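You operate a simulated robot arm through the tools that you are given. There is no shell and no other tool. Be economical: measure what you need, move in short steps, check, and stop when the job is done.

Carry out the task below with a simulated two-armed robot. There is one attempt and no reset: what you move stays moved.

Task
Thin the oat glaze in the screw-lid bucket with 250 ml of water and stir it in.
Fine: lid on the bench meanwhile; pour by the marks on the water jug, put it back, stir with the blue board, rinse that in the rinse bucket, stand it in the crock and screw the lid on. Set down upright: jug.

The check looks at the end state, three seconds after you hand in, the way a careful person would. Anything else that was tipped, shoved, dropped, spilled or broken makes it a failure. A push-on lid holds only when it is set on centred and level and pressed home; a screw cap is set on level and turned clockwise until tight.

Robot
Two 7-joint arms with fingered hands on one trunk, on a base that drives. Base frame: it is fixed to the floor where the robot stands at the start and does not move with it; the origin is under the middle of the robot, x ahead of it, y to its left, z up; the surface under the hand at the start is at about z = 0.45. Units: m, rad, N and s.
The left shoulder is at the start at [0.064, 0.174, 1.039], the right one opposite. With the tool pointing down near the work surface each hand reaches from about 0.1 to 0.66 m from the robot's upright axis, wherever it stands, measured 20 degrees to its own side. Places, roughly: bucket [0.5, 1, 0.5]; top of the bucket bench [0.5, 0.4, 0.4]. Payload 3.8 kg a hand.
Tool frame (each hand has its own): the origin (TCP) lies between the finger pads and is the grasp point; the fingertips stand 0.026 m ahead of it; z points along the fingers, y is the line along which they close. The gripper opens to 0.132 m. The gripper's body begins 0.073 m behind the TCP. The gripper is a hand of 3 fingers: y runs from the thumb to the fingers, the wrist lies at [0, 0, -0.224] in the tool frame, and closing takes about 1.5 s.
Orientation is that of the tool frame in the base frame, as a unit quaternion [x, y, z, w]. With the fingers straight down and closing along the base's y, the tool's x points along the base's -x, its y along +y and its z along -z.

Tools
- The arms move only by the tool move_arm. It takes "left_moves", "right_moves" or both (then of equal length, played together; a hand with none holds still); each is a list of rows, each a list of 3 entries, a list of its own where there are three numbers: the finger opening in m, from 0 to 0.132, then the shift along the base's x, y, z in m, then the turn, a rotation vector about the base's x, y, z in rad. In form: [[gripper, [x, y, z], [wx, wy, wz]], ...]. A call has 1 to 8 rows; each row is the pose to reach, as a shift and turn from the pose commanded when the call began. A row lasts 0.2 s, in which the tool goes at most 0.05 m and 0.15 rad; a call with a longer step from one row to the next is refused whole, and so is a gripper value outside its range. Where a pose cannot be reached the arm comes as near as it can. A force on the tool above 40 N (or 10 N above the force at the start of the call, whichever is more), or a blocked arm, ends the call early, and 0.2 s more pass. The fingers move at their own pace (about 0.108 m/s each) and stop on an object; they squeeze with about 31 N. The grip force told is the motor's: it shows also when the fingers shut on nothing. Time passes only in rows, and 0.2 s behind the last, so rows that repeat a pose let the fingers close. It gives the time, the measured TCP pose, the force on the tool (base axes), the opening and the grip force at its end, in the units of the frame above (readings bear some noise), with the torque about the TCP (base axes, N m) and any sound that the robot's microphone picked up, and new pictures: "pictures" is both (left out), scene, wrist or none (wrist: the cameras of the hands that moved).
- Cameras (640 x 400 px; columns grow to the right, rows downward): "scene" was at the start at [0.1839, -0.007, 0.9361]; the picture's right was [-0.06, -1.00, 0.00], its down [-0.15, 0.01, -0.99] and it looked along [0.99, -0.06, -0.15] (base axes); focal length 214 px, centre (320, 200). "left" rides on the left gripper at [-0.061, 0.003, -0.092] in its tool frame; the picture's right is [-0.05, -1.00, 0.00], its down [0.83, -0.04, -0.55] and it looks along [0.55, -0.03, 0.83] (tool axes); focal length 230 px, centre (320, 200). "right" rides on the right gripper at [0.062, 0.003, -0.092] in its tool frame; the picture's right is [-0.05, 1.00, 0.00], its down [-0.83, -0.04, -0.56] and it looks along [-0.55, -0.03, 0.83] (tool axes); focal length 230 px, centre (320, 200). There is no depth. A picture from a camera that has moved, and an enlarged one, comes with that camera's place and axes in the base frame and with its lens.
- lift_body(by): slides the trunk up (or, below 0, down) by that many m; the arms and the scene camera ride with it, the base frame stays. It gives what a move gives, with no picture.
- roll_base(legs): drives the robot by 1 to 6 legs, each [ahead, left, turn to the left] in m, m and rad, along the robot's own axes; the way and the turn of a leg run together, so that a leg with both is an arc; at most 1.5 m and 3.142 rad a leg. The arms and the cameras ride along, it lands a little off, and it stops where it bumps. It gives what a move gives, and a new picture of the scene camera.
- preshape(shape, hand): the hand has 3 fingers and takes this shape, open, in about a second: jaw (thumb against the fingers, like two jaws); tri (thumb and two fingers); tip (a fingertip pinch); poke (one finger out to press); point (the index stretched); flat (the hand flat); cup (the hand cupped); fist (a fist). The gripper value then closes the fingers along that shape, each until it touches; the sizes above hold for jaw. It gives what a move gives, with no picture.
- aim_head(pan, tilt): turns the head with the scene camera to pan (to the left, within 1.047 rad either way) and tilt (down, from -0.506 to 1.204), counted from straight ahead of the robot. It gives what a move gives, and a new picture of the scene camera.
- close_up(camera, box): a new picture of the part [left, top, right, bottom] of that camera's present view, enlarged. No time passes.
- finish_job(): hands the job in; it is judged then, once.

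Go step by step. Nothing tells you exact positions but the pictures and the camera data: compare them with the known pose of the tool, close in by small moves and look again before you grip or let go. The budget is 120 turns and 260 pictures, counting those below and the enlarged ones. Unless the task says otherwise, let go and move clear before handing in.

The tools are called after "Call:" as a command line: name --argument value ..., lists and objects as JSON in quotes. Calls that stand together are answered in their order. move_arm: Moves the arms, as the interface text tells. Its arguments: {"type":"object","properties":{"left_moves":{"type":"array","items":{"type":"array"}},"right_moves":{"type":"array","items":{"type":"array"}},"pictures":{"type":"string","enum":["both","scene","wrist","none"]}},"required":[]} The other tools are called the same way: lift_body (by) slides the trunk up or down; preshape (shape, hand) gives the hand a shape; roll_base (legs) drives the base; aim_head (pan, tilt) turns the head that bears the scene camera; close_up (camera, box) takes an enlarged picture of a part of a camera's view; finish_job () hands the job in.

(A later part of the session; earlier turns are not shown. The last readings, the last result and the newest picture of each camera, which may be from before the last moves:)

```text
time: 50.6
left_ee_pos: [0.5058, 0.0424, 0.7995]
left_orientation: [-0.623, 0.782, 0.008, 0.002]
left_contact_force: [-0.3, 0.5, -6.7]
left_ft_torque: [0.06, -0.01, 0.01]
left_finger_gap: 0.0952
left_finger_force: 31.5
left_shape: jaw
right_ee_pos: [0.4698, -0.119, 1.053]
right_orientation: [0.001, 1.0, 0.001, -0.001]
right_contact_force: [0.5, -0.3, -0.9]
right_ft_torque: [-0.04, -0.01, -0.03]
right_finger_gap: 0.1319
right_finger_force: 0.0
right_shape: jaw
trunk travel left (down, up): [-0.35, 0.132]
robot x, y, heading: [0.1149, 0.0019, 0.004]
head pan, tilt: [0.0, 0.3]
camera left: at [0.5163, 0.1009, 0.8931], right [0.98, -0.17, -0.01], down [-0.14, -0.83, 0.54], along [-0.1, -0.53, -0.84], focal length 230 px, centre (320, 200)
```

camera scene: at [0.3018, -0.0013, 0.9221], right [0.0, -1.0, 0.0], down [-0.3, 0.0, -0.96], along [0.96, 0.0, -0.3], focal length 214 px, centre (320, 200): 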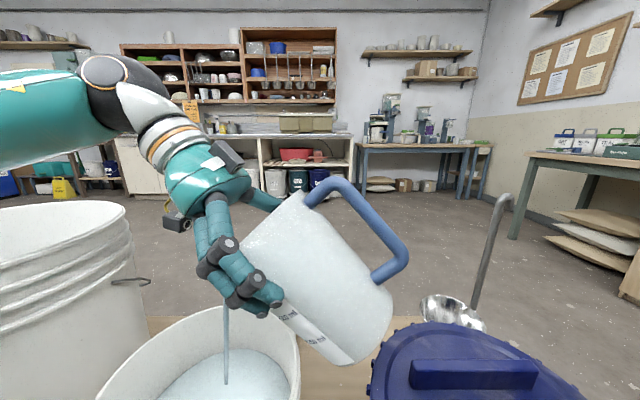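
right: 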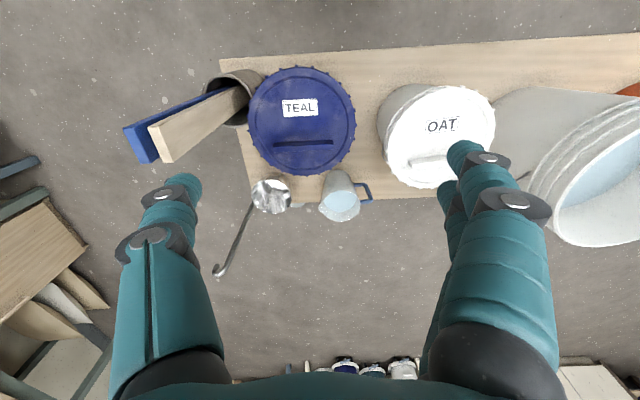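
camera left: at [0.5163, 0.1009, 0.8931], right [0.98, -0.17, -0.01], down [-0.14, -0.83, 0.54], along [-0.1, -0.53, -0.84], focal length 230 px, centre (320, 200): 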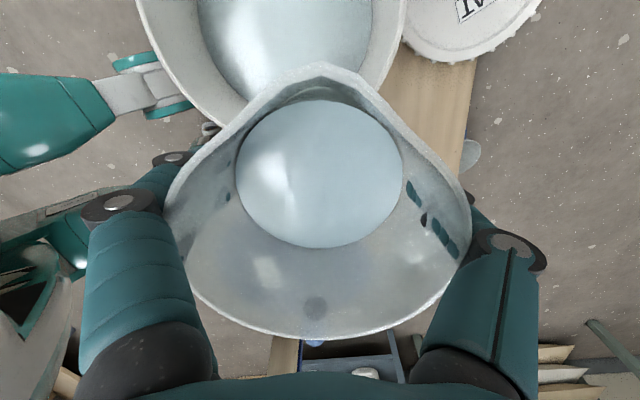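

Call:
close_up --camera "left" --box '[200, 80, 440, 270]'

Call:
move_arm --left_moves '[[0.05, [0, 0, 0], [0, 0, 0]]]' --pictures "none"

Call:
move_arm --left_moves '[[0.05, [0, 0, 0], [0, 0, 0]]]' --pictures "none"

Call:
move_arm --left_moves '[[0.05, [0, 0, 0], [0, 0, 0]]]' --pictures "none"

```text
2.11 times, centred on (320, 175) of left
camera zoom: at [0.5163, 0.1009, 0.8931], right [0.98, -0.17, -0.01], down [-0.14, -0.83, 0.54], along [-0.1, -0.53, -0.84], focal length 484 px, centre (320, 253)
```

zoom: 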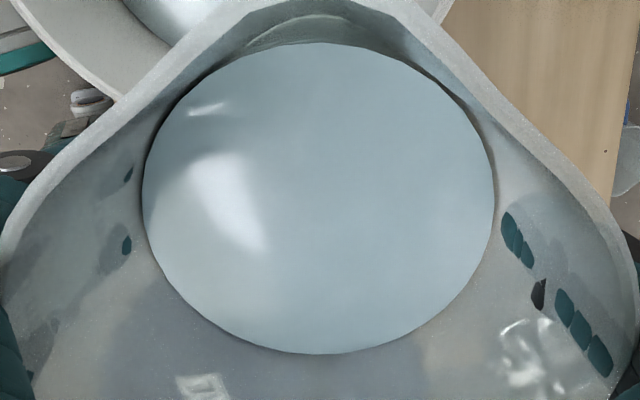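

```text
time: 51.0
left_ee_pos: [0.5055, 0.0423, 0.7983]
left_orientation: [-0.622, 0.783, 0.009, 0.002]
left_contact_force: [-0.2, 0.1, -7.2]
left_ft_torque: [0.09, -0.03, 0.0]
left_finger_gap: 0.095
left_finger_force: 31.5
left_shape: jaw
right_ee_pos: [0.4688, -0.1183, 1.0528]
right_orientation: [0.001, 1.0, 0.001, 0.0]
right_contact_force: [-0.4, 0.4, -0.4]
right_ft_torque: [-0.01, -0.01, -0.01]
right_finger_gap: 0.132
right_finger_force: 0.0
right_shape: jaw
trunk travel left (down, up): [-0.35, 0.132]
robot x, y, heading: [0.1179, 0.0006, 0.001]
head pan, tilt: [0.0, 0.3]
```

```text
time: 51.4
left_ee_pos: [0.5063, 0.0416, 0.7998]
left_orientation: [-0.623, 0.783, 0.009, 0.003]
left_contact_force: [0.7, 1.0, -6.3]
left_ft_torque: [0.07, 0.01, 0.0]
left_finger_gap: 0.0954
left_finger_force: 31.5
left_shape: jaw
right_ee_pos: [0.4693, -0.1205, 1.053]
right_orientation: [0.0, 1.0, 0.001, 0.0]
right_contact_force: [0.2, 0.0, 0.9]
right_ft_torque: [0.03, 0.0, 0.01]
right_finger_gap: 0.1318
right_finger_force: 0.0
right_shape: jaw
trunk travel left (down, up): [-0.35, 0.132]
robot x, y, heading: [0.1171, -0.0016, 0.003]
head pan, tilt: [0.0, 0.3]
```

```text
time: 51.8
left_ee_pos: [0.5058, 0.042, 0.799]
left_orientation: [-0.623, 0.783, 0.008, 0.003]
left_contact_force: [0.1, 0.3, -7.0]
left_ft_torque: [0.05, 0.0, 0.01]
left_finger_gap: 0.0952
left_finger_force: 31.1
left_shape: jaw
right_ee_pos: [0.4693, -0.1197, 1.052]
right_orientation: [0.001, 1.0, 0.0, 0.001]
right_contact_force: [-0.6, 0.4, -0.1]
right_ft_torque: [0.01, 0.02, 0.01]
right_finger_gap: 0.1321
right_finger_force: 0.1
right_shape: jaw
trunk travel left (down, up): [-0.35, 0.132]
robot x, y, heading: [0.1213, -0.0025, -0.004]
head pan, tilt: [0.0, 0.3]
```

About 140 ml is poured so far by level (weight agrees roughly), at roughly 22 ml/s. I'll pour some 3 s more at a slightly larger tilt.

Call:
move_arm --left_moves '[[0.05, [0, 0, 0], [-0.14, 0.0316, 0]], [0.05, [0, 0, 0], [-0.28, 0.0632, 0]], [0.05, [0, 0, 0], [-0.42, 0.0948, 0]], [0.05, [0, 0, 0], [-0.56, 0.1264, 0]], [0.05, [0, 0, 0], [-0.7, 0.158, 0]], [0.05, [0, 0, 0], [-0.84, 0.1896, 0]], [0.05, [0, 0, 0], [-0.86, 0.194, 0]], [0.05, [0, 0, 0], [-0.86, 0.194, 0]]]' --pictures "scene"

Call:
move_arm --left_moves '[[0.05, [0, 0, 0], [0, 0, 0]], [0.05, [0, 0, 0], [0, 0, 0]], [0.05, [0, 0, 0], [0, 0, 0]], [0.05, [0, 0, 0], [0, 0, 0]], [0.05, [0, 0, 0], [0, 0, 0]], [0.05, [0, 0, 0], [0, 0, 0]], [0.05, [0, 0, 0], [0.12, -0.0271, 0]]]' --pictures "none"

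Call:
move_arm --left_moves '[[0.05, [0, 0, 0], [0.14, -0.0316, 0]], [0.05, [0, 0, 0], [0.28, -0.0632, 0]], [0.05, [0, 0, 0], [0.42, -0.0948, 0]], [0.05, [0, 0, 0], [0.56, -0.1264, 0]], [0.05, [0, 0, 0], [0.7, -0.158, 0]], [0.05, [0, 0, 0], [0.74, -0.167, 0]], [0.05, [0, 0, 0], [0.74, -0.167, 0]], [0.05, [0, 0, 0], [0.74, -0.167, 0]]]' --pictures "none"

Call:
close_up --camera "left" --box '[200, 80, 440, 270]'

```text
time: 53.6
left_ee_pos: [0.5049, 0.0437, 0.8]
left_orientation: [-0.564, 0.711, -0.26, -0.33]
left_contact_force: [0.5, 0.7, -7.1]
left_ft_torque: [0.23, -0.09, 0.02]
left_finger_gap: 0.0952
left_finger_force: 31.5
left_shape: jaw
right_ee_pos: [0.4701, -0.1198, 1.0529]
right_orientation: [0.0, 1.0, 0.0, 0.0]
right_contact_force: [0.4, -0.7, -0.5]
right_ft_torque: [0.02, 0.03, -0.02]
right_finger_gap: 0.132
right_finger_force: 0.0
right_shape: jaw
trunk travel left (down, up): [-0.35, 0.132]
robot x, y, heading: [0.1164, 0.0, 0.003]
head pan, tilt: [0.0, 0.3]
camera scene: at [0.3018, -0.0014, 0.9221], right [0.0, -1.0, 0.0], down [-0.3, 0.0, -0.96], along [0.96, 0.0, -0.3], focal length 214 px, centre (320, 200)
```

scene: 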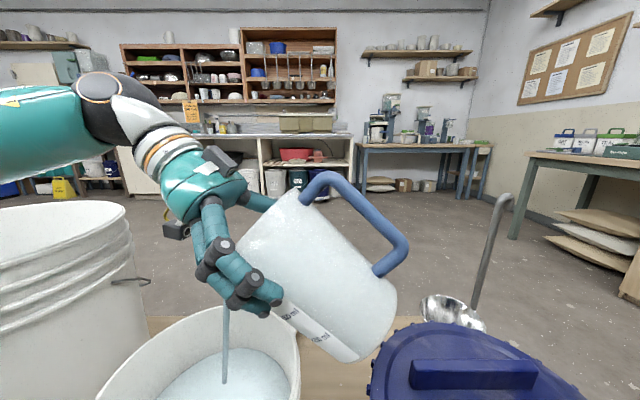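

```text
time: 55.2
left_ee_pos: [0.5056, 0.0428, 0.7995]
left_orientation: [-0.579, 0.73, -0.223, -0.286]
left_contact_force: [-0.1, -0.1, -6.3]
left_ft_torque: [0.17, -0.03, 0.02]
left_finger_gap: 0.0948
left_finger_force: 30.7
left_shape: jaw
right_ee_pos: [0.4696, -0.1206, 1.0524]
right_orientation: [0.001, 1.0, 0.001, 0.0]
right_contact_force: [-0.2, 0.0, 0.3]
right_ft_torque: [0.02, 0.02, -0.01]
right_finger_gap: 0.1319
right_finger_force: 0.0
right_shape: jaw
trunk travel left (down, up): [-0.35, 0.132]
robot x, y, heading: [0.1156, 0.0007, 0.002]
head pan, tilt: [0.0, 0.3]
```

```text
time: 57.0
left_ee_pos: [0.5055, 0.0417, 0.7996]
left_orientation: [-0.623, 0.782, 0.008, 0.004]
left_contact_force: [-0.1, -0.9, -6.8]
left_ft_torque: [0.05, -0.02, 0.0]
left_finger_gap: 0.095
left_finger_force: 31.0
left_shape: jaw
right_ee_pos: [0.4698, -0.1198, 1.0521]
right_orientation: [0.001, 1.0, 0.001, 0.001]
right_contact_force: [0.4, -0.3, 0.2]
right_ft_torque: [-0.02, 0.06, 0.02]
right_finger_gap: 0.1319
right_finger_force: 0.0
right_shape: jaw
trunk travel left (down, up): [-0.35, 0.132]
robot x, y, heading: [0.1179, -0.0026, -0.0]
head pan, tilt: [0.0, 0.3]
```

```text
2.11 times, centred on (320, 175) of left
camera zoom: at [0.5157, 0.1006, 0.8933], right [0.98, -0.17, -0.01], down [-0.14, -0.83, 0.54], along [-0.1, -0.53, -0.84], focal length 484 px, centre (320, 253)
```

zoom: 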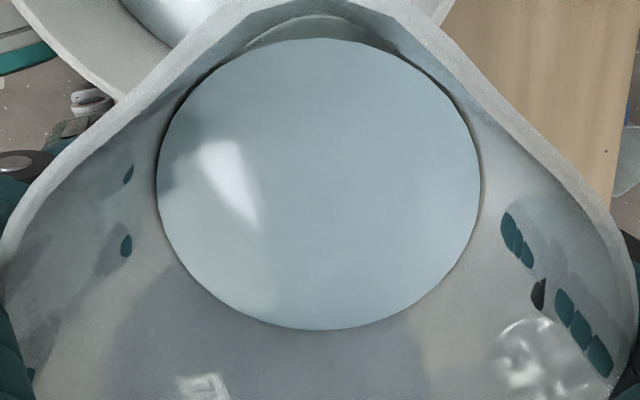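

About 200 ml is poured by the surface reading. I'll look for the waterline through the wall against the 500 mark.

Call:
move_arm --left_moves '[[0.05, [0.03, -0.03, 0.02], [0, 0, 0.1]], [0.05, [0.06, -0.06, 0.03], [0, 0, 0.2]], [0.05, [0.08, -0.065, 0.03], [0, 0, 0.2]], [0.05, [0.08, -0.065, 0.03], [0, 0, 0.2]]]' --pictures "scene"

Call:
close_up --camera "scene" --box '[290, 180, 410, 300]'

```text
time: 58.0
left_ee_pos: [0.5863, -0.0225, 0.8313]
left_orientation: [-0.698, 0.716, 0.01, 0.003]
left_contact_force: [0.3, -0.4, -6.9]
left_ft_torque: [0.05, -0.01, 0.01]
left_finger_gap: 0.0951
left_finger_force: 31.3
left_shape: jaw
right_ee_pos: [0.4687, -0.12, 1.0527]
right_orientation: [0.0, 1.0, 0.001, -0.001]
right_contact_force: [-0.2, -0.6, -0.1]
right_ft_torque: [0.01, 0.01, 0.01]
right_finger_gap: 0.1319
right_finger_force: 0.2
right_shape: jaw
trunk travel left (down, up): [-0.35, 0.132]
robot x, y, heading: [0.1154, -0.0037, -0.001]
head pan, tilt: [0.0, 0.3]
camera scene: at [0.3017, -0.0015, 0.9221], right [0.0, -1.0, 0.0], down [-0.3, 0.0, -0.96], along [0.96, 0.0, -0.3], focal length 214 px, centre (320, 200)
```

scene: 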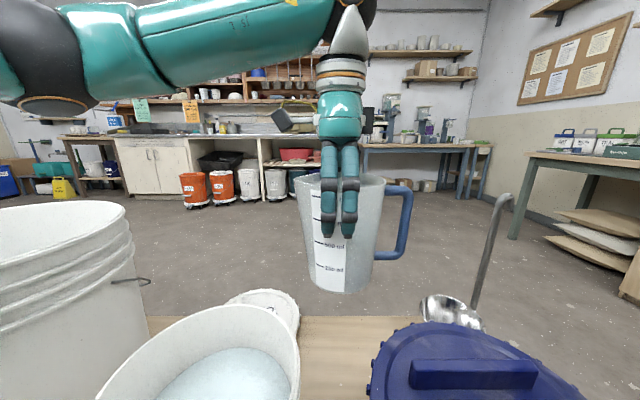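

```text
3.33 times, centred on (350, 240) of scene
camera zoom: at [0.3017, -0.0015, 0.9221], right [0.0, -1.0, 0.0], down [-0.3, 0.0, -0.96], along [0.96, 0.0, -0.3], focal length 715 px, centre (220, 67)
```

zoom: 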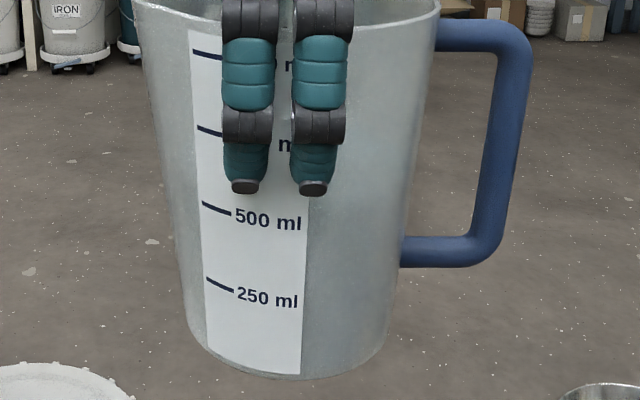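

The waterline isn't visible through the wall, but tying the tick heights to the surface view puts it about 20–25 ml above the 500 mark (it started at 750). One short last pour.

Call:
move_arm --left_moves '[[0.05, [-0.03, 0.02, -0.01], [0, 0, 0]], [0.05, [-0.06, 0.045, -0.02], [0, 0, 0]], [0.05, [-0.086, 0.065, -0.03], [0, 0, 0]], [0.05, [-0.086, 0.065, -0.03], [0, 0, 0]]]' --pictures "none"

Call:
move_arm --left_moves '[[0.05, [0, 0, 0], [-0.147, 0.003, 0]], [0.05, [0, 0, 0], [-0.294, 0.006, 0]], [0.05, [0, 0, 0], [-0.441, 0.01, 0]], [0.05, [0, 0, 0], [-0.588, 0.013, 0]], [0.05, [0, 0, 0], [-0.735, 0.016, 0]], [0.05, [0, 0, 0], [-0.88, 0.019, 0]], [0.05, [0, 0, 0], [-0.88, 0.019, 0]], [0.05, [0, 0, 0], [-0.74, 0.016, 0]]]' --pictures "scene"

Call:
move_arm --left_moves '[[0.05, [0, 0, 0], [0.147, -0.003, 0]], [0.05, [0, 0, 0], [0.294, -0.006, 0]], [0.05, [0, 0, 0], [0.441, -0.01, 0]], [0.05, [0, 0, 0], [0.588, -0.013, 0]], [0.05, [0, 0, 0], [0.735, -0.016, 0]], [0.05, [0, 0, 0], [0.74, -0.016, 0]], [0.05, [0, 0, 0], [0.74, -0.016, 0]], [0.05, [0, 0, 0], [0.74, -0.016, 0]]]' --pictures "none"

Call:
close_up --camera "left" --box '[200, 80, 440, 270]'

```text
time: 59.0
left_ee_pos: [0.4995, 0.0428, 0.7964]
left_orientation: [-0.698, 0.716, 0.009, 0.002]
left_contact_force: [-0.5, -0.4, -5.9]
left_ft_torque: [0.05, -0.02, -0.02]
left_finger_gap: 0.0952
left_finger_force: 31.0
left_shape: jaw
right_ee_pos: [0.4698, -0.1195, 1.0525]
right_orientation: [0.001, 1.0, 0.001, 0.0]
right_contact_force: [-0.5, -0.1, -0.6]
right_ft_torque: [0.0, 0.04, 0.01]
right_finger_gap: 0.1317
right_finger_force: 0.1
right_shape: jaw
trunk travel left (down, up): [-0.35, 0.132]
robot x, y, heading: [0.1143, -0.0021, 0.003]
head pan, tilt: [0.0, 0.3]
```

```text
time: 60.8
left_ee_pos: [0.4989, 0.0431, 0.8001]
left_orientation: [-0.652, 0.67, -0.245, -0.256]
left_contact_force: [-0.3, -0.3, -6.5]
left_ft_torque: [0.2, -0.01, -0.03]
left_finger_gap: 0.095
left_finger_force: 31.0
left_shape: jaw
right_ee_pos: [0.4696, -0.1206, 1.0522]
right_orientation: [0.002, 1.0, 0.0, -0.001]
right_contact_force: [-0.2, 0.2, -0.3]
right_ft_torque: [0.0, -0.01, 0.01]
right_finger_gap: 0.1319
right_finger_force: 0.2
right_shape: jaw
trunk travel left (down, up): [-0.35, 0.132]
robot x, y, heading: [0.1161, 0.0003, -0.004]
head pan, tilt: [0.0, 0.3]
camera scene: at [0.302, -0.0018, 0.9221], right [0.0, -1.0, 0.0], down [-0.3, 0.0, -0.96], along [0.96, 0.0, -0.3], focal length 214 px, centre (320, 200)
```

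scene: 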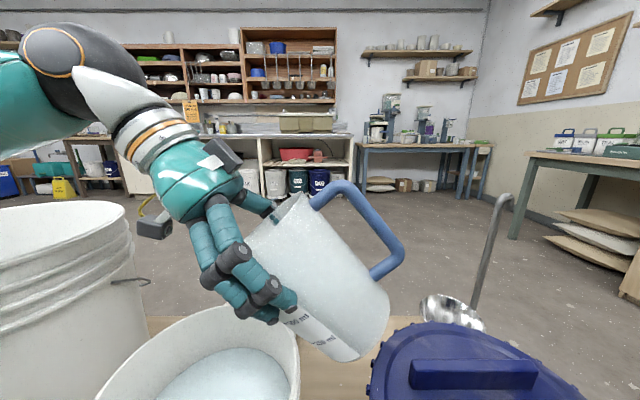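

```text
time: 62.6
left_ee_pos: [0.4989, 0.0434, 0.7995]
left_orientation: [-0.697, 0.717, 0.009, 0.002]
left_contact_force: [0.2, 0.0, -6.7]
left_ft_torque: [0.12, -0.01, 0.0]
left_finger_gap: 0.095
left_finger_force: 31.2
left_shape: jaw
right_ee_pos: [0.471, -0.1206, 1.0525]
right_orientation: [0.002, 1.0, 0.001, 0.0]
right_contact_force: [-0.4, 0.7, -0.3]
right_ft_torque: [-0.01, -0.01, 0.0]
right_finger_gap: 0.132
right_finger_force: 0.0
right_shape: jaw
trunk travel left (down, up): [-0.35, 0.132]
robot x, y, heading: [0.1157, -0.0017, 0.0]
head pan, tilt: [0.0, 0.3]
```

```text
2.11 times, centred on (320, 175) of left
camera zoom: at [0.4984, 0.102, 0.8936], right [1.0, 0.03, -0.01], down [0.03, -0.84, 0.54], along [0.01, -0.54, -0.84], focal length 484 px, centre (320, 253)
```

zoom: 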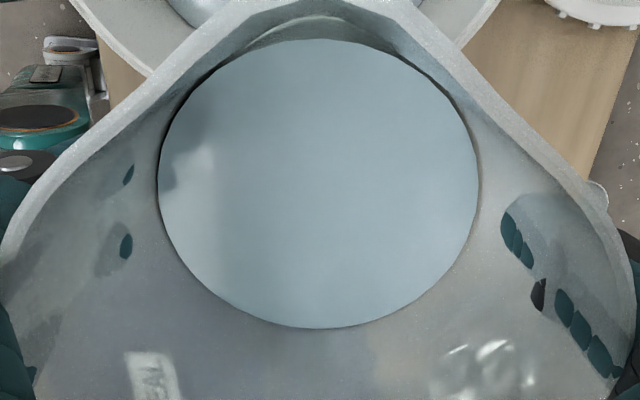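

Only about 5 ml went; about 20 ml more is needed. Repeat with a slightly longer hold.

Call:
move_arm --left_moves '[[0.05, [0, 0, 0], [-0.15, 0.003, 0]], [0.05, [0, 0, 0], [-0.3, 0.006, 0]], [0.05, [0, 0, 0], [-0.45, 0.01, 0]], [0.05, [0, 0, 0], [-0.6, 0.013, 0]], [0.05, [0, 0, 0], [-0.75, 0.016, 0]], [0.05, [0, 0, 0], [-0.9, 0.019, 0]], [0.05, [0, 0, 0], [-0.9, 0.019, 0]], [0.05, [0, 0, 0], [-0.9, 0.019, 0]]]' --pictures "none"

Call:
move_arm --left_moves '[[0.05, [0, 0, 0], [0.15, -0.003, 0]], [0.05, [0, 0, 0], [0.3, -0.006, 0]], [0.05, [0, 0, 0], [0.45, -0.01, 0]], [0.05, [0, 0, 0], [0.6, -0.013, 0]], [0.05, [0, 0, 0], [0.75, -0.016, 0]], [0.05, [0, 0, 0], [0.9, -0.019, 0]], [0.05, [0, 0, 0], [0.9, -0.019, 0]], [0.05, [0, 0, 0], [0.9, -0.019, 0]]]' --pictures "none"

Call:
close_up --camera "left" --box '[200, 80, 440, 270]'

```text
time: 64.4
left_ee_pos: [0.4991, 0.0432, 0.7992]
left_orientation: [-0.629, 0.648, -0.298, -0.309]
left_contact_force: [-0.1, 0.1, -6.4]
left_ft_torque: [0.26, -0.01, 0.01]
left_finger_gap: 0.0951
left_finger_force: 31.0
left_shape: jaw
right_ee_pos: [0.4694, -0.1192, 1.0522]
right_orientation: [0.001, 1.0, 0.001, 0.001]
right_contact_force: [-1.9, -0.3, -0.3]
right_ft_torque: [-0.03, 0.0, 0.04]
right_finger_gap: 0.1319
right_finger_force: 0.1
right_shape: jaw
trunk travel left (down, up): [-0.35, 0.132]
robot x, y, heading: [0.1179, -0.0023, 0.001]
head pan, tilt: [0.0, 0.3]
```

```text
time: 66.2
left_ee_pos: [0.4997, 0.043, 0.7994]
left_orientation: [-0.698, 0.716, 0.01, 0.002]
left_contact_force: [0.7, -0.2, -5.9]
left_ft_torque: [0.11, -0.01, -0.02]
left_finger_gap: 0.0953
left_finger_force: 31.0
left_shape: jaw
right_ee_pos: [0.4688, -0.1197, 1.0515]
right_orientation: [0.002, 1.0, 0.0, 0.0]
right_contact_force: [0.4, -0.9, 0.3]
right_ft_torque: [0.01, 0.02, 0.0]
right_finger_gap: 0.1318
right_finger_force: 0.0
right_shape: jaw
trunk travel left (down, up): [-0.35, 0.132]
robot x, y, heading: [0.1153, -0.0015, 0.005]
head pan, tilt: [0.0, 0.3]
```

```text
2.11 times, centred on (320, 175) of left
camera zoom: at [0.4977, 0.1018, 0.8936], right [1.0, 0.03, -0.01], down [0.03, -0.84, 0.54], along [0.01, -0.54, -0.84], focal length 484 px, centre (320, 253)
```

zoom: 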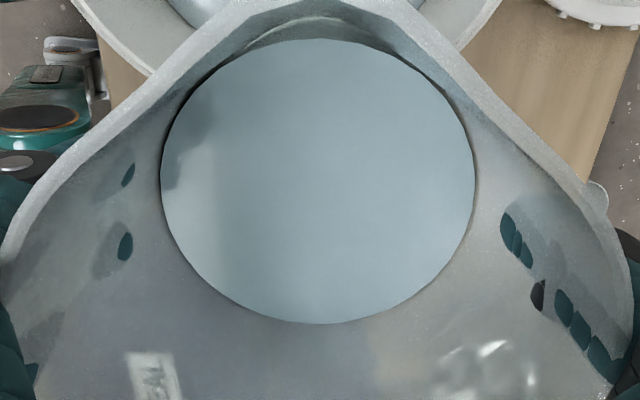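

The surface now matches the 500 mark, so 250 ml has been poured. I'll turn the jug back and return it to its spot.

Call:
move_arm --left_moves '[[0.05, [0.02, -0.015, 0.02], [0, 0, -0.1]], [0.05, [0.045, -0.03, 0.03], [0, 0, -0.24]], [0.05, [0.07, -0.05, 0.03], [0, 0, -0.38]], [0.05, [0.1, -0.073, 0.03], [0, 0, -0.52]], [0.05, [0.1, -0.073, 0.03], [0, 0, -0.66]], [0.05, [0.1, -0.073, 0.03], [0, 0, -0.8]], [0.05, [0.1, -0.073, 0.03], [0, 0, -0.94]], [0.05, [0.1, -0.073, 0.03], [0, 0, -1.08]]]' --pictures "none"

Call:
move_arm --left_moves '[[0.05, [0, 0, 0], [0, 0, -0.14]], [0.05, [0, 0, 0], [0, 0, -0.28]], [0.05, [0, 0, 0], [0, 0, -0.42]], [0.05, [0, 0, 0], [0, 0, -0.56]], [0.05, [0, 0, 0], [0, 0, -0.7]], [0.05, [0, 0, 0], [0, 0, -0.84]], [0.05, [0, 0, 0], [0, 0, -0.98]], [0.05, [0, 0, 0], [0, 0, -1.12]]]' --pictures "none"

Call:
move_arm --left_moves '[[0.05, [0.02, -0.015, 0], [0, 0, -0.14]], [0.05, [0.04, -0.03, 0], [0, 0, -0.28]], [0.05, [0.06, -0.045, 0], [0, 0, -0.42]], [0.05, [0.074, -0.053, -0.02], [0, 0, -0.56]], [0.05, [0.074, -0.053, -0.05], [0, 0, -0.7]], [0.05, [0.074, -0.053, -0.08], [0, 0, -0.84]], [0.05, [0.074, -0.053, -0.12], [0, 0, -0.92]]]'

```text
time: 68.0
left_ee_pos: [0.6002, -0.0322, 0.8285]
left_orientation: [-0.228, 0.974, 0.006, 0.005]
left_contact_force: [0.5, 0.6, -6.5]
left_ft_torque: [0.04, -0.09, 0.02]
left_finger_gap: 0.095
left_finger_force: 30.2
left_shape: jaw
right_ee_pos: [0.4699, -0.1203, 1.0534]
right_orientation: [0.002, 1.0, 0.001, -0.001]
right_contact_force: [-0.3, -0.2, -0.4]
right_ft_torque: [-0.01, 0.0, 0.01]
right_finger_gap: 0.1319
right_finger_force: 0.0
right_shape: jaw
trunk travel left (down, up): [-0.35, 0.132]
robot x, y, heading: [0.1187, -0.0013, 0.001]
head pan, tilt: [0.0, 0.3]
```

```text
time: 69.8
left_ee_pos: [0.5986, -0.0304, 0.8287]
left_orientation: [0.322, 0.947, 0.002, 0.008]
left_contact_force: [0.1, -0.1, -6.2]
left_ft_torque: [-0.03, -0.04, 0.0]
left_finger_gap: 0.095
left_finger_force: 30.9
left_shape: jaw
right_ee_pos: [0.469, -0.1196, 1.053]
right_orientation: [0.001, 1.0, 0.001, 0.001]
right_contact_force: [0.1, -0.3, 0.6]
right_ft_torque: [0.04, 0.0, 0.01]
right_finger_gap: 0.1319
right_finger_force: 0.0
right_shape: jaw
trunk travel left (down, up): [-0.35, 0.132]
robot x, y, heading: [0.1155, -0.0005, -0.004]
head pan, tilt: [0.0, 0.3]
```

```text
time: 71.4
left_ee_pos: [0.6734, -0.084, 0.7092]
left_orientation: [0.71, 0.705, -0.002, 0.009]
left_contact_force: [0.2, -0.7, -4.9]
left_ft_torque: [-0.06, 0.04, -0.04]
left_finger_gap: 0.095
left_finger_force: 30.2
left_shape: jaw
right_ee_pos: [0.4693, -0.1196, 1.0534]
right_orientation: [0.001, 1.0, 0.001, 0.001]
right_contact_force: [0.3, 1.2, -0.4]
right_ft_torque: [-0.03, -0.02, 0.0]
right_finger_gap: 0.1319
right_finger_force: 0.0
right_shape: jaw
trunk travel left (down, up): [-0.35, 0.132]
robot x, y, heading: [0.1162, 0.0007, 0.002]
head pan, tilt: [0.0, 0.3]
camera scene: at [0.3021, -0.0015, 0.922], right [0.0, -1.0, 0.0], down [-0.3, 0.0, -0.96], along [0.96, 0.0, -0.3], focal length 214 px, centre (320, 200)
camera left: at [0.675, -0.1445, 0.8036], right [-1.0, -0.04, -0.01], down [-0.04, 0.84, 0.54], along [-0.02, 0.54, -0.84], focal length 230 px, centre (320, 200)
```

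scene: 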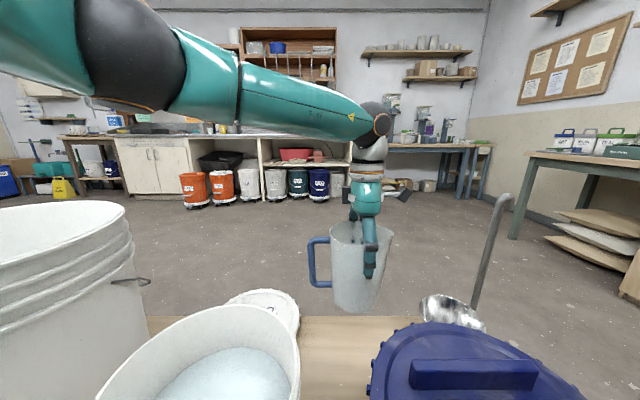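
left: 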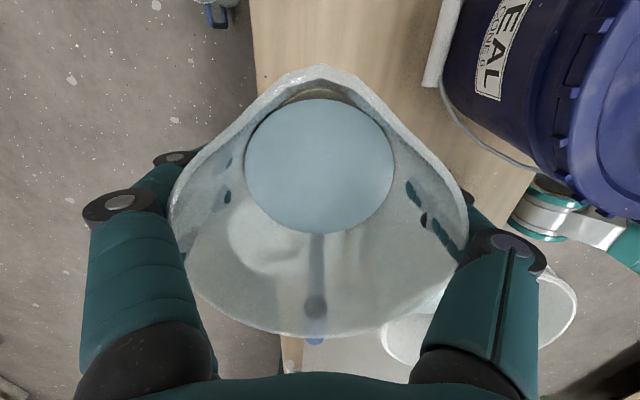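

Lowering the jug to the bench, slowly at the end.

Call:
move_arm --left_moves '[[0.05, [0, 0, -0.04], [0, 0, 0]], [0.05, [0, 0, -0.08], [0, 0, 0]], [0.05, [0, 0, -0.11], [0, 0, 0]], [0.05, [0, 0, -0.125], [0, 0, 0]], [0.05, [0, 0, -0.134], [0, 0, 0]], [0.05, [0, 0, -0.14], [0, 0, 0]], [0.05, [0, 0, -0.143], [0, 0, 0]]]'

```text
time: 73.0
left_ee_pos: [0.6736, -0.0855, 0.5685]
left_orientation: [0.71, 0.704, -0.001, 0.01]
left_contact_force: [-0.6, 2.6, 10.8]
left_ft_torque: [-0.15, 0.34, -0.04]
left_finger_gap: 0.0947
left_finger_force: 31.0
left_shape: jaw
right_ee_pos: [0.469, -0.1201, 1.0535]
right_orientation: [0.001, 1.0, 0.0, 0.001]
right_contact_force: [0.2, -0.6, -0.1]
right_ft_torque: [0.01, -0.01, 0.0]
right_finger_gap: 0.1319
right_finger_force: 0.1
right_shape: jaw
trunk travel left (down, up): [-0.35, 0.132]
robot x, y, heading: [0.1175, 0.0016, -0.002]
head pan, tilt: [0.0, 0.3]
camera scene: at [0.301, -0.0012, 0.9225], right [0.0, -1.0, 0.0], down [-0.3, 0.0, -0.96], along [0.96, 0.0, -0.3], focal length 214 px, centre (320, 200)
camera left: at [0.6749, -0.1451, 0.6623], right [-1.0, -0.05, -0.01], down [-0.05, 0.84, 0.54], along [-0.02, 0.54, -0.84], focal length 230 px, centre (320, 200)
```

scene: 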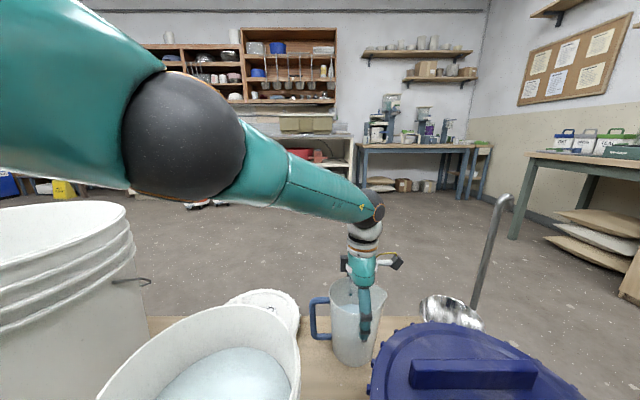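
left: 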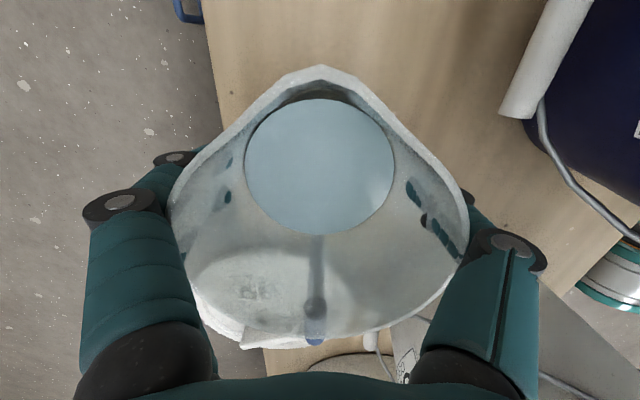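

The jug is seated. Releasing and lifting straight up.

Call:
move_arm --left_moves '[[0.11, [0, 0, 0], [0, 0, 0]], [0.132, [0, 0, 0], [0, 0, 0]], [0.132, [0, 0, 0], [0, 0, 0]], [0.132, [0, 0, 0.03], [0, 0, 0]], [0.132, [0, 0, 0.07], [0, 0, 0]], [0.132, [0, 0, 0.11], [0, 0, 0]], [0.132, [0, 0, 0.155], [0, 0, 0]], [0.132, [0, 0, 0.2], [0, 0, 0]]]'

Call:
aim_head --pan -0.5 --tilt 0.8

```text
time: 74.8
left_ee_pos: [0.6724, -0.0815, 0.767]
left_orientation: [0.709, 0.706, -0.002, 0.008]
left_contact_force: [-0.7, 0.1, 0.1]
left_ft_torque: [0.0, 0.0, 0.0]
left_finger_gap: 0.1323
left_finger_force: 0.2
left_shape: jaw
right_ee_pos: [0.4696, -0.1193, 1.0525]
right_orientation: [0.001, 1.0, 0.001, 0.001]
right_contact_force: [0.0, 0.1, 0.7]
right_ft_torque: [-0.01, -0.01, -0.01]
right_finger_gap: 0.1318
right_finger_force: 0.0
right_shape: jaw
trunk travel left (down, up): [-0.35, 0.132]
robot x, y, heading: [0.114, -0.0005, 0.003]
head pan, tilt: [0.0, 0.3]
camera scene: at [0.3013, -0.0014, 0.9222], right [0.0, -1.0, 0.0], down [-0.3, 0.0, -0.96], along [0.96, 0.0, -0.3], focal length 214 px, centre (320, 200)
camera left: at [0.6739, -0.1428, 0.8612], right [-1.0, -0.05, -0.01], down [-0.04, 0.84, 0.54], along [-0.02, 0.54, -0.84], focal length 230 px, centre (320, 200)
```

scene: 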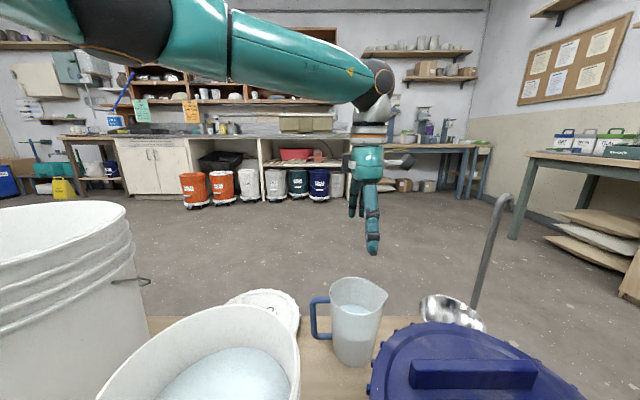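
left: 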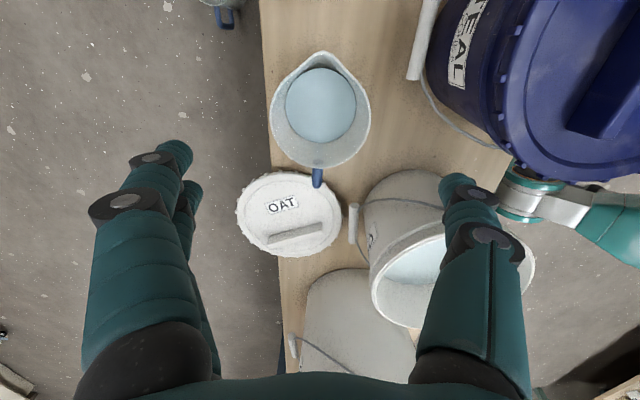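

```text
time: 75.7
left_ee_pos: [0.674, -0.0819, 0.766]
left_orientation: [0.709, 0.705, -0.001, 0.008]
left_contact_force: [0.4, -0.3, 0.2]
left_ft_torque: [0.03, 0.0, 0.05]
left_finger_gap: 0.1324
left_finger_force: 0.1
left_shape: jaw
right_ee_pos: [0.4688, -0.1204, 1.0522]
right_orientation: [0.002, 1.0, 0.001, 0.0]
right_contact_force: [0.7, -1.1, -0.2]
right_ft_torque: [0.01, 0.02, -0.01]
right_finger_gap: 0.1316
right_finger_force: 0.0
right_shape: jaw
trunk travel left (down, up): [-0.35, 0.132]
robot x, y, heading: [0.1194, -0.0005, 0.001]
head pan, tilt: [-0.499, 0.799]
camera scene: at [0.279, -0.04, 0.8779], right [-0.48, -0.88, 0.0], down [-0.63, 0.34, -0.7], along [0.61, -0.33, -0.72], focal length 214 px, centre (320, 200)
```

scene: 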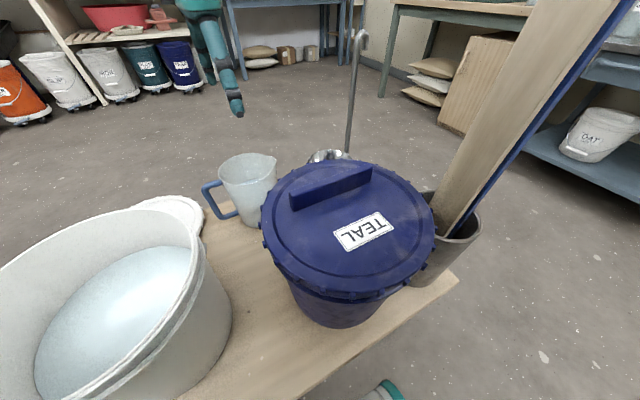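

The jug stands upright in its place. Next is the blue board: I'll park the left hand up and left, and bring the right hand above the crock to see the board tops.

Call:
move_arm --left_moves '[[0.132, [0, 0, 0.045], [0, 0, 0]], [0.132, [0, 0, 0.09], [0, 0, 0]], [0.132, [0, 0.02, 0.13], [0, 0, 0.14]], [0.132, [-0.02, 0.055, 0.16], [0, 0, 0.28]], [0.132, [-0.04, 0.09, 0.185], [0, 0, 0.42]], [0.132, [-0.06, 0.125, 0.21], [0, 0, 0.56]], [0.132, [-0.085, 0.16, 0.23], [0, 0, 0.7]], [0.132, [-0.11, 0.2, 0.24], [0, 0, 0.84]]]' --right_moves '[[0.132, [-0.012, -0.02, 0.005], [0, 0, 0]], [0.132, [-0.024, -0.04, 0.01], [0, 0, 0]], [0.132, [-0.036, -0.06, 0.015], [0, 0, 0]], [0.132, [-0.05, -0.09, 0.02], [0, 0, 0]], [0.132, [-0.065, -0.12, 0.025], [0, 0, 0]], [0.132, [-0.08, -0.145, 0.03], [0, 0, 0]], [0.132, [-0.095, -0.165, 0.035], [0, 0, 0]], [0.132, [-0.1, -0.18, 0.04], [0, 0, 0]]]'

```text
refused: row 4 steps farther than a row can; nothing moved
```

Slightly too long a step; adjusting.

Call:
move_arm --left_moves '[[0.132, [0, 0, 0.045], [0, 0, 0]], [0.132, [0, 0, 0.09], [0, 0, 0]], [0.132, [0, 0.02, 0.13], [0, 0, 0.14]], [0.132, [-0.02, 0.05, 0.155], [0, 0, 0.28]], [0.132, [-0.04, 0.085, 0.175], [0, 0, 0.42]], [0.132, [-0.06, 0.12, 0.195], [0, 0, 0.56]], [0.132, [-0.085, 0.155, 0.215], [0, 0, 0.7]], [0.132, [-0.11, 0.195, 0.225], [0, 0, 0.84]]]' --right_moves '[[0.132, [-0.012, -0.02, 0.005], [0, 0, 0]], [0.132, [-0.024, -0.04, 0.01], [0, 0, 0]], [0.132, [-0.036, -0.06, 0.015], [0, 0, 0]], [0.132, [-0.05, -0.09, 0.02], [0, 0, 0]], [0.132, [-0.065, -0.12, 0.025], [0, 0, 0]], [0.132, [-0.08, -0.145, 0.03], [0, 0, 0]], [0.132, [-0.095, -0.165, 0.035], [0, 0, 0]], [0.132, [-0.1, -0.18, 0.04], [0, 0, 0]]]'

```text
time: 77.5
left_ee_pos: [0.5629, 0.1132, 0.9912]
left_orientation: [0.358, 0.934, 0.001, 0.009]
left_contact_force: [0.3, 0.7, -0.6]
left_ft_torque: [-0.01, -0.02, 0.01]
left_finger_gap: 0.1321
left_finger_force: 0.1
left_shape: jaw
right_ee_pos: [0.3719, -0.2936, 1.0919]
right_orientation: [0.003, 1.0, -0.003, 0.002]
right_contact_force: [-0.5, 0.7, 0.1]
right_ft_torque: [-0.03, 0.04, 0.0]
right_finger_gap: 0.132
right_finger_force: 0.0
right_shape: jaw
right hand out of reach, approached as far as the arm can: row 8
trunk travel left (down, up): [-0.35, 0.132]
robot x, y, heading: [0.1213, -0.0015, 0.002]
head pan, tilt: [-0.499, 0.799]
camera scene: at [0.2787, -0.0392, 0.8779], right [-0.48, -0.88, 0.0], down [-0.63, 0.34, -0.7], along [0.61, -0.33, -0.72], focal length 214 px, centre (320, 200)
camera right: at [0.3118, -0.2918, 1.1846], right [0.06, 1.0, 0.0], down [0.83, -0.05, 0.56], along [0.56, -0.04, -0.83], focal length 230 px, centre (320, 200)
camera left: at [0.6092, 0.0739, 1.0856], right [-0.63, -0.78, -0.01], down [-0.66, 0.53, 0.54], along [-0.42, 0.35, -0.84], focal length 230 px, centre (320, 200)
```

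scene: 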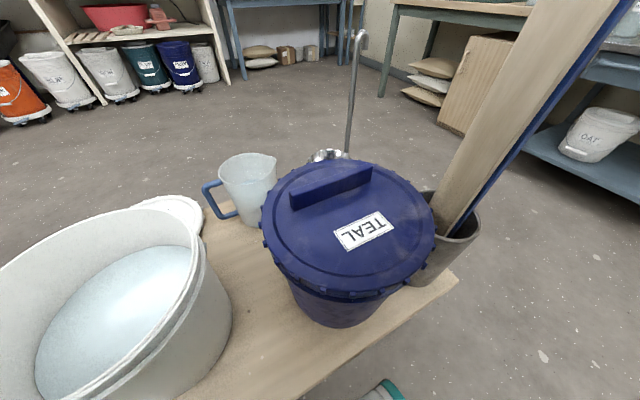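
right: 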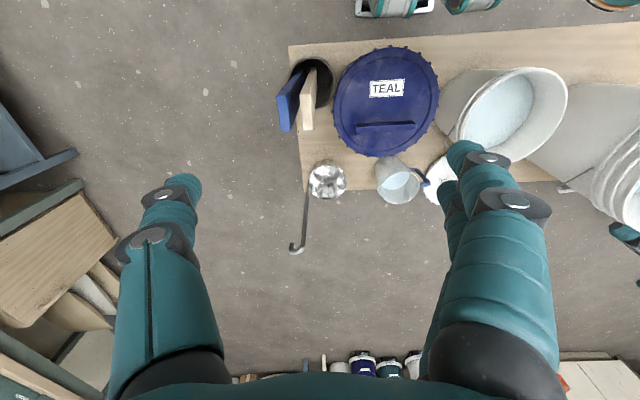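
left: 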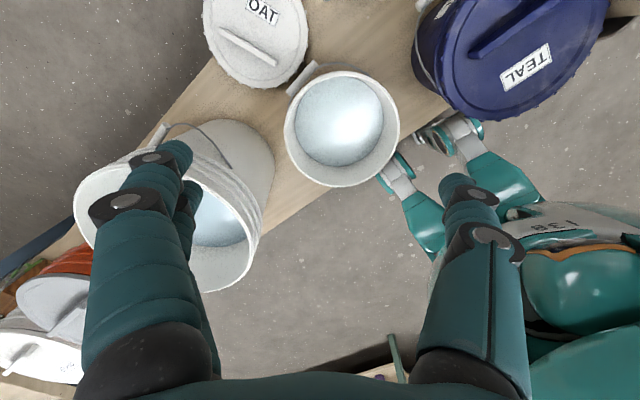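

Call:
close_up --camera "right" --box '[240, 30, 400, 150]'

Call:
lift_body --by 0.13

Call:
aim_head --pan -0.7 --tilt 0.6

```text
3.33 times, centred on (320, 90) of right
camera zoom: at [0.3118, -0.2918, 1.1846], right [0.06, 1.0, 0.0], down [0.83, -0.05, 0.56], along [0.56, -0.04, -0.83], focal length 767 px, centre (320, 567)
```

zoom: 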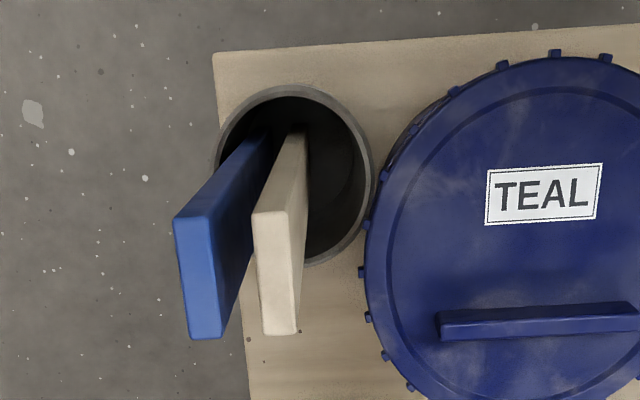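

```text
time: 79.1
left_ee_pos: [0.5642, 0.1114, 1.1201]
left_orientation: [0.36, 0.933, 0.002, 0.007]
left_contact_force: [-0.4, 0.8, -0.3]
left_ft_torque: [0.01, 0.01, -0.01]
left_finger_gap: 0.1319
left_finger_force: 0.0
left_shape: jaw
right_ee_pos: [0.3707, -0.3016, 1.2207]
right_orientation: [0.001, 1.0, 0.001, 0.0]
right_contact_force: [0.1, 0.8, 0.4]
right_ft_torque: [-0.02, 0.03, 0.02]
right_finger_gap: 0.1318
right_finger_force: 0.0
right_shape: jaw
trunk travel left (down, up): [-0.48, 0.002]
robot x, y, heading: [0.1158, -0.002, 0.001]
head pan, tilt: [-0.499, 0.799]
```

```text
time: 79.8
left_ee_pos: [0.563, 0.1117, 1.1227]
left_orientation: [0.36, 0.933, 0.002, 0.008]
left_contact_force: [-0.3, 0.7, 0.3]
left_ft_torque: [0.02, 0.0, -0.04]
left_finger_gap: 0.1321
left_finger_force: 0.0
left_shape: jaw
right_ee_pos: [0.3691, -0.2995, 1.2216]
right_orientation: [0.001, 1.0, 0.001, -0.001]
right_contact_force: [-0.2, -0.3, -0.3]
right_ft_torque: [0.0, 0.01, -0.05]
right_finger_gap: 0.1318
right_finger_force: 0.0
right_shape: jaw
trunk travel left (down, up): [-0.48, 0.002]
robot x, y, heading: [0.1176, -0.0011, -0.006]
head pan, tilt: [-0.7, 0.6]
camera scene: at [0.2925, -0.0583, 1.0603], right [-0.64, -0.76, 0.0], down [-0.43, 0.36, -0.82], along [0.63, -0.53, -0.57], focal length 214 px, centre (320, 200)
```

scene: 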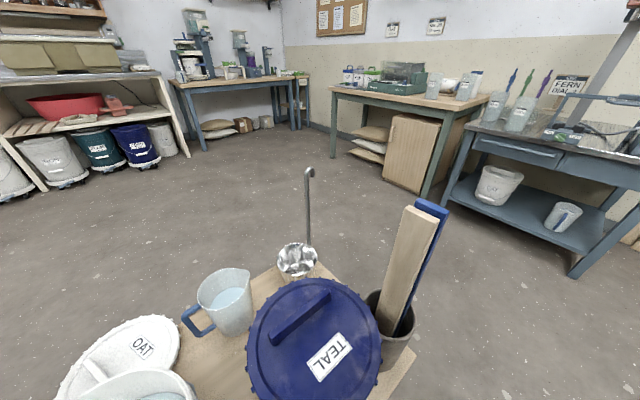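

Triangulated: the blue board's top is at about (0.383, -0.346, 0.871), roughly 15 mm thick along y and 50 mm wide along x, leaning slightly, with the wooden board about 14 mm beside it. I'll descend to just above it, aligned with its lean.

Call:
move_arm --right_moves '[[0.1, [0.004, -0.01, -0.04], [0.01, 0.03, 0]], [0.07, [0.008, -0.02, -0.08], [0.02, 0.06, 0]], [0.04, [0.012, -0.03, -0.12], [0.03, 0.09, 0]], [0.04, [0.016, -0.04, -0.16], [0.04, 0.12, 0]], [0.04, [0.02, -0.05, -0.2], [0.05, 0.15, 0]], [0.04, [0.022, -0.055, -0.24], [0.07, 0.165, 0]], [0.04, [0.024, -0.06, -0.27], [0.07, 0.165, 0]]]'

Call:
close_up --camera "right" --box '[240, 60, 440, 210]'

```text
time: 81.5
left_ee_pos: [0.5623, 0.1101, 1.1219]
left_orientation: [0.36, 0.933, 0.002, 0.008]
left_contact_force: [-0.1, -0.2, -0.1]
left_ft_torque: [0.01, -0.01, -0.02]
left_finger_gap: 0.1319
left_finger_force: 0.0
left_shape: jaw
right_ee_pos: [0.3938, -0.3601, 0.9507]
right_orientation: [0.001, 0.996, 0.036, -0.082]
right_contact_force: [0.2, 0.2, -0.2]
right_ft_torque: [0.0, -0.02, 0.0]
right_finger_gap: 0.0404
right_finger_force: 0.1
right_shape: jaw
trunk travel left (down, up): [-0.48, 0.002]
robot x, y, heading: [0.1143, -0.0029, 0.002]
head pan, tilt: [-0.7, 0.6]
camera scene: at [0.2927, -0.0586, 1.0603], right [-0.64, -0.76, 0.0], down [-0.43, 0.36, -0.82], along [0.63, -0.53, -0.57], focal length 214 px, centre (320, 200)
camera right: at [0.3499, -0.3652, 1.0523], right [0.06, 1.0, 0.06], down [0.91, -0.08, 0.41], along [0.41, 0.03, -0.91], focal length 230 px, centre (320, 200)
```

scene: 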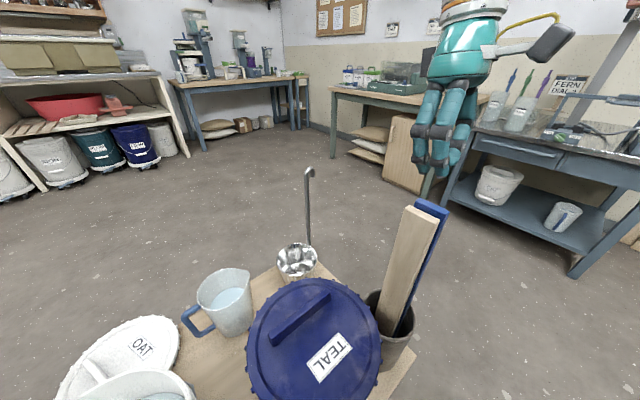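
right: 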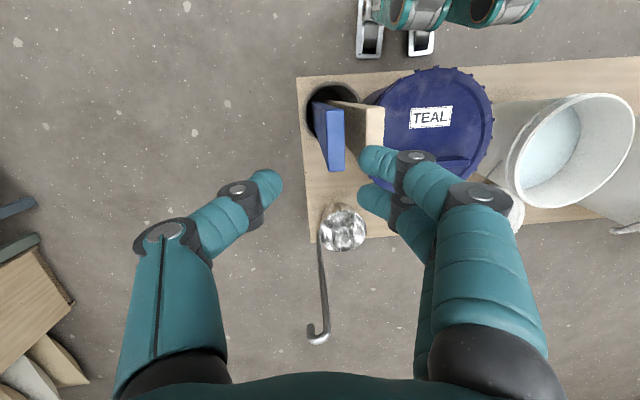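

```text
2.67 times, centred on (340, 135) of right
camera zoom: at [0.3499, -0.3652, 1.0523], right [0.06, 1.0, 0.06], down [0.91, -0.08, 0.41], along [0.41, 0.03, -0.91], focal length 614 px, centre (267, 373)
```

zoom: 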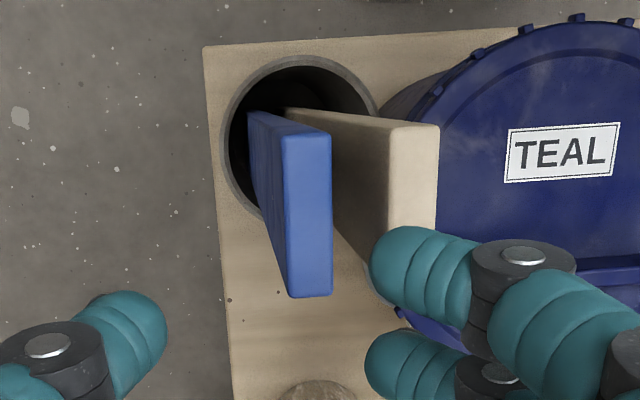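

Blue top is confirmed at (0.382, -0.344), with about 2 cm of space to the wooden board. I'll descend along the board's axis, first to just above the top.

Call:
move_arm --right_moves '[[0.04, [-0.005, 0.002, -0.03], [0, 0, 0]], [0.04, [-0.0085, 0.004, -0.05], [0, 0, 0]]]'

Call:
close_up --camera "right" --box '[240, 60, 440, 210]'

Call:
close_up --camera "scene" --box '[360, 120, 520, 260]'

```text
time: 82.0
left_ee_pos: [0.5634, 0.1118, 1.1212]
left_orientation: [0.36, 0.933, 0.003, 0.008]
left_contact_force: [-0.2, 0.2, 0.0]
left_ft_torque: [-0.02, 0.01, -0.01]
left_finger_gap: 0.1317
left_finger_force: 0.1
left_shape: jaw
right_ee_pos: [0.3842, -0.3545, 0.9034]
right_orientation: [0.001, 0.996, 0.035, -0.082]
right_contact_force: [0.6, 0.1, 0.8]
right_ft_torque: [0.0, -0.01, 0.02]
right_finger_gap: 0.0404
right_finger_force: 0.1
right_shape: jaw
trunk travel left (down, up): [-0.48, 0.002]
robot x, y, heading: [0.1142, 0.0007, -0.001]
head pan, tilt: [-0.7, 0.6]
camera scene: at [0.2926, -0.0584, 1.0603], right [-0.64, -0.76, 0.0], down [-0.43, 0.36, -0.83], along [0.63, -0.53, -0.56], focal length 214 px, centre (320, 200)
camera right: at [0.3408, -0.3597, 1.0037], right [0.06, 1.0, 0.06], down [0.91, -0.08, 0.41], along [0.41, 0.03, -0.91], focal length 230 px, centre (320, 200)
```

scene: 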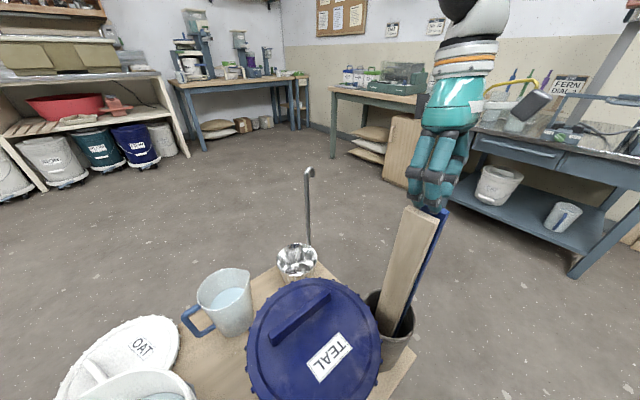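
right: 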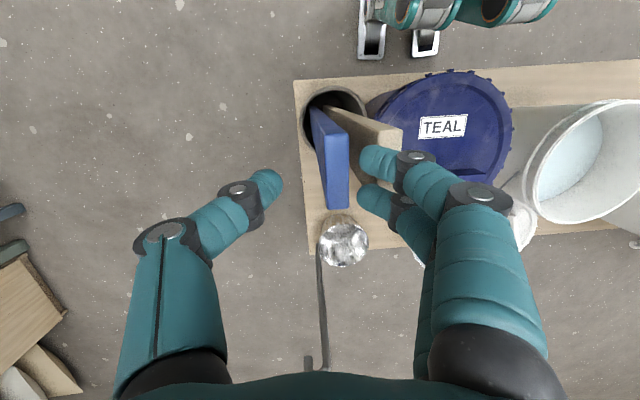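

```text
2.67 times, centred on (340, 135) of right
camera zoom: at [0.3408, -0.3597, 1.0037], right [0.06, 1.0, 0.06], down [0.91, -0.08, 0.41], along [0.41, 0.03, -0.91], focal length 614 px, centre (267, 373)
```

zoom: 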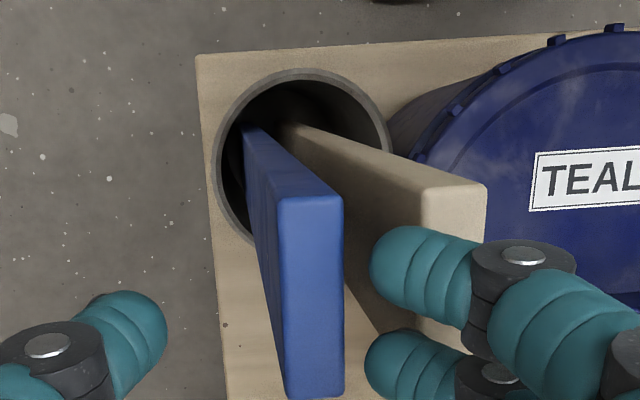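

```text
2.86 times, centred on (440, 190) of scene
camera zoom: at [0.2926, -0.0584, 1.0603], right [-0.64, -0.76, 0.0], down [-0.43, 0.36, -0.83], along [0.63, -0.53, -0.56], focal length 613 px, centre (-23, 229)
```

zoom: 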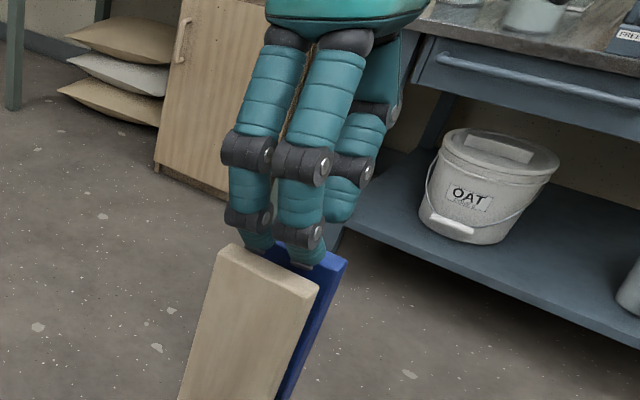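

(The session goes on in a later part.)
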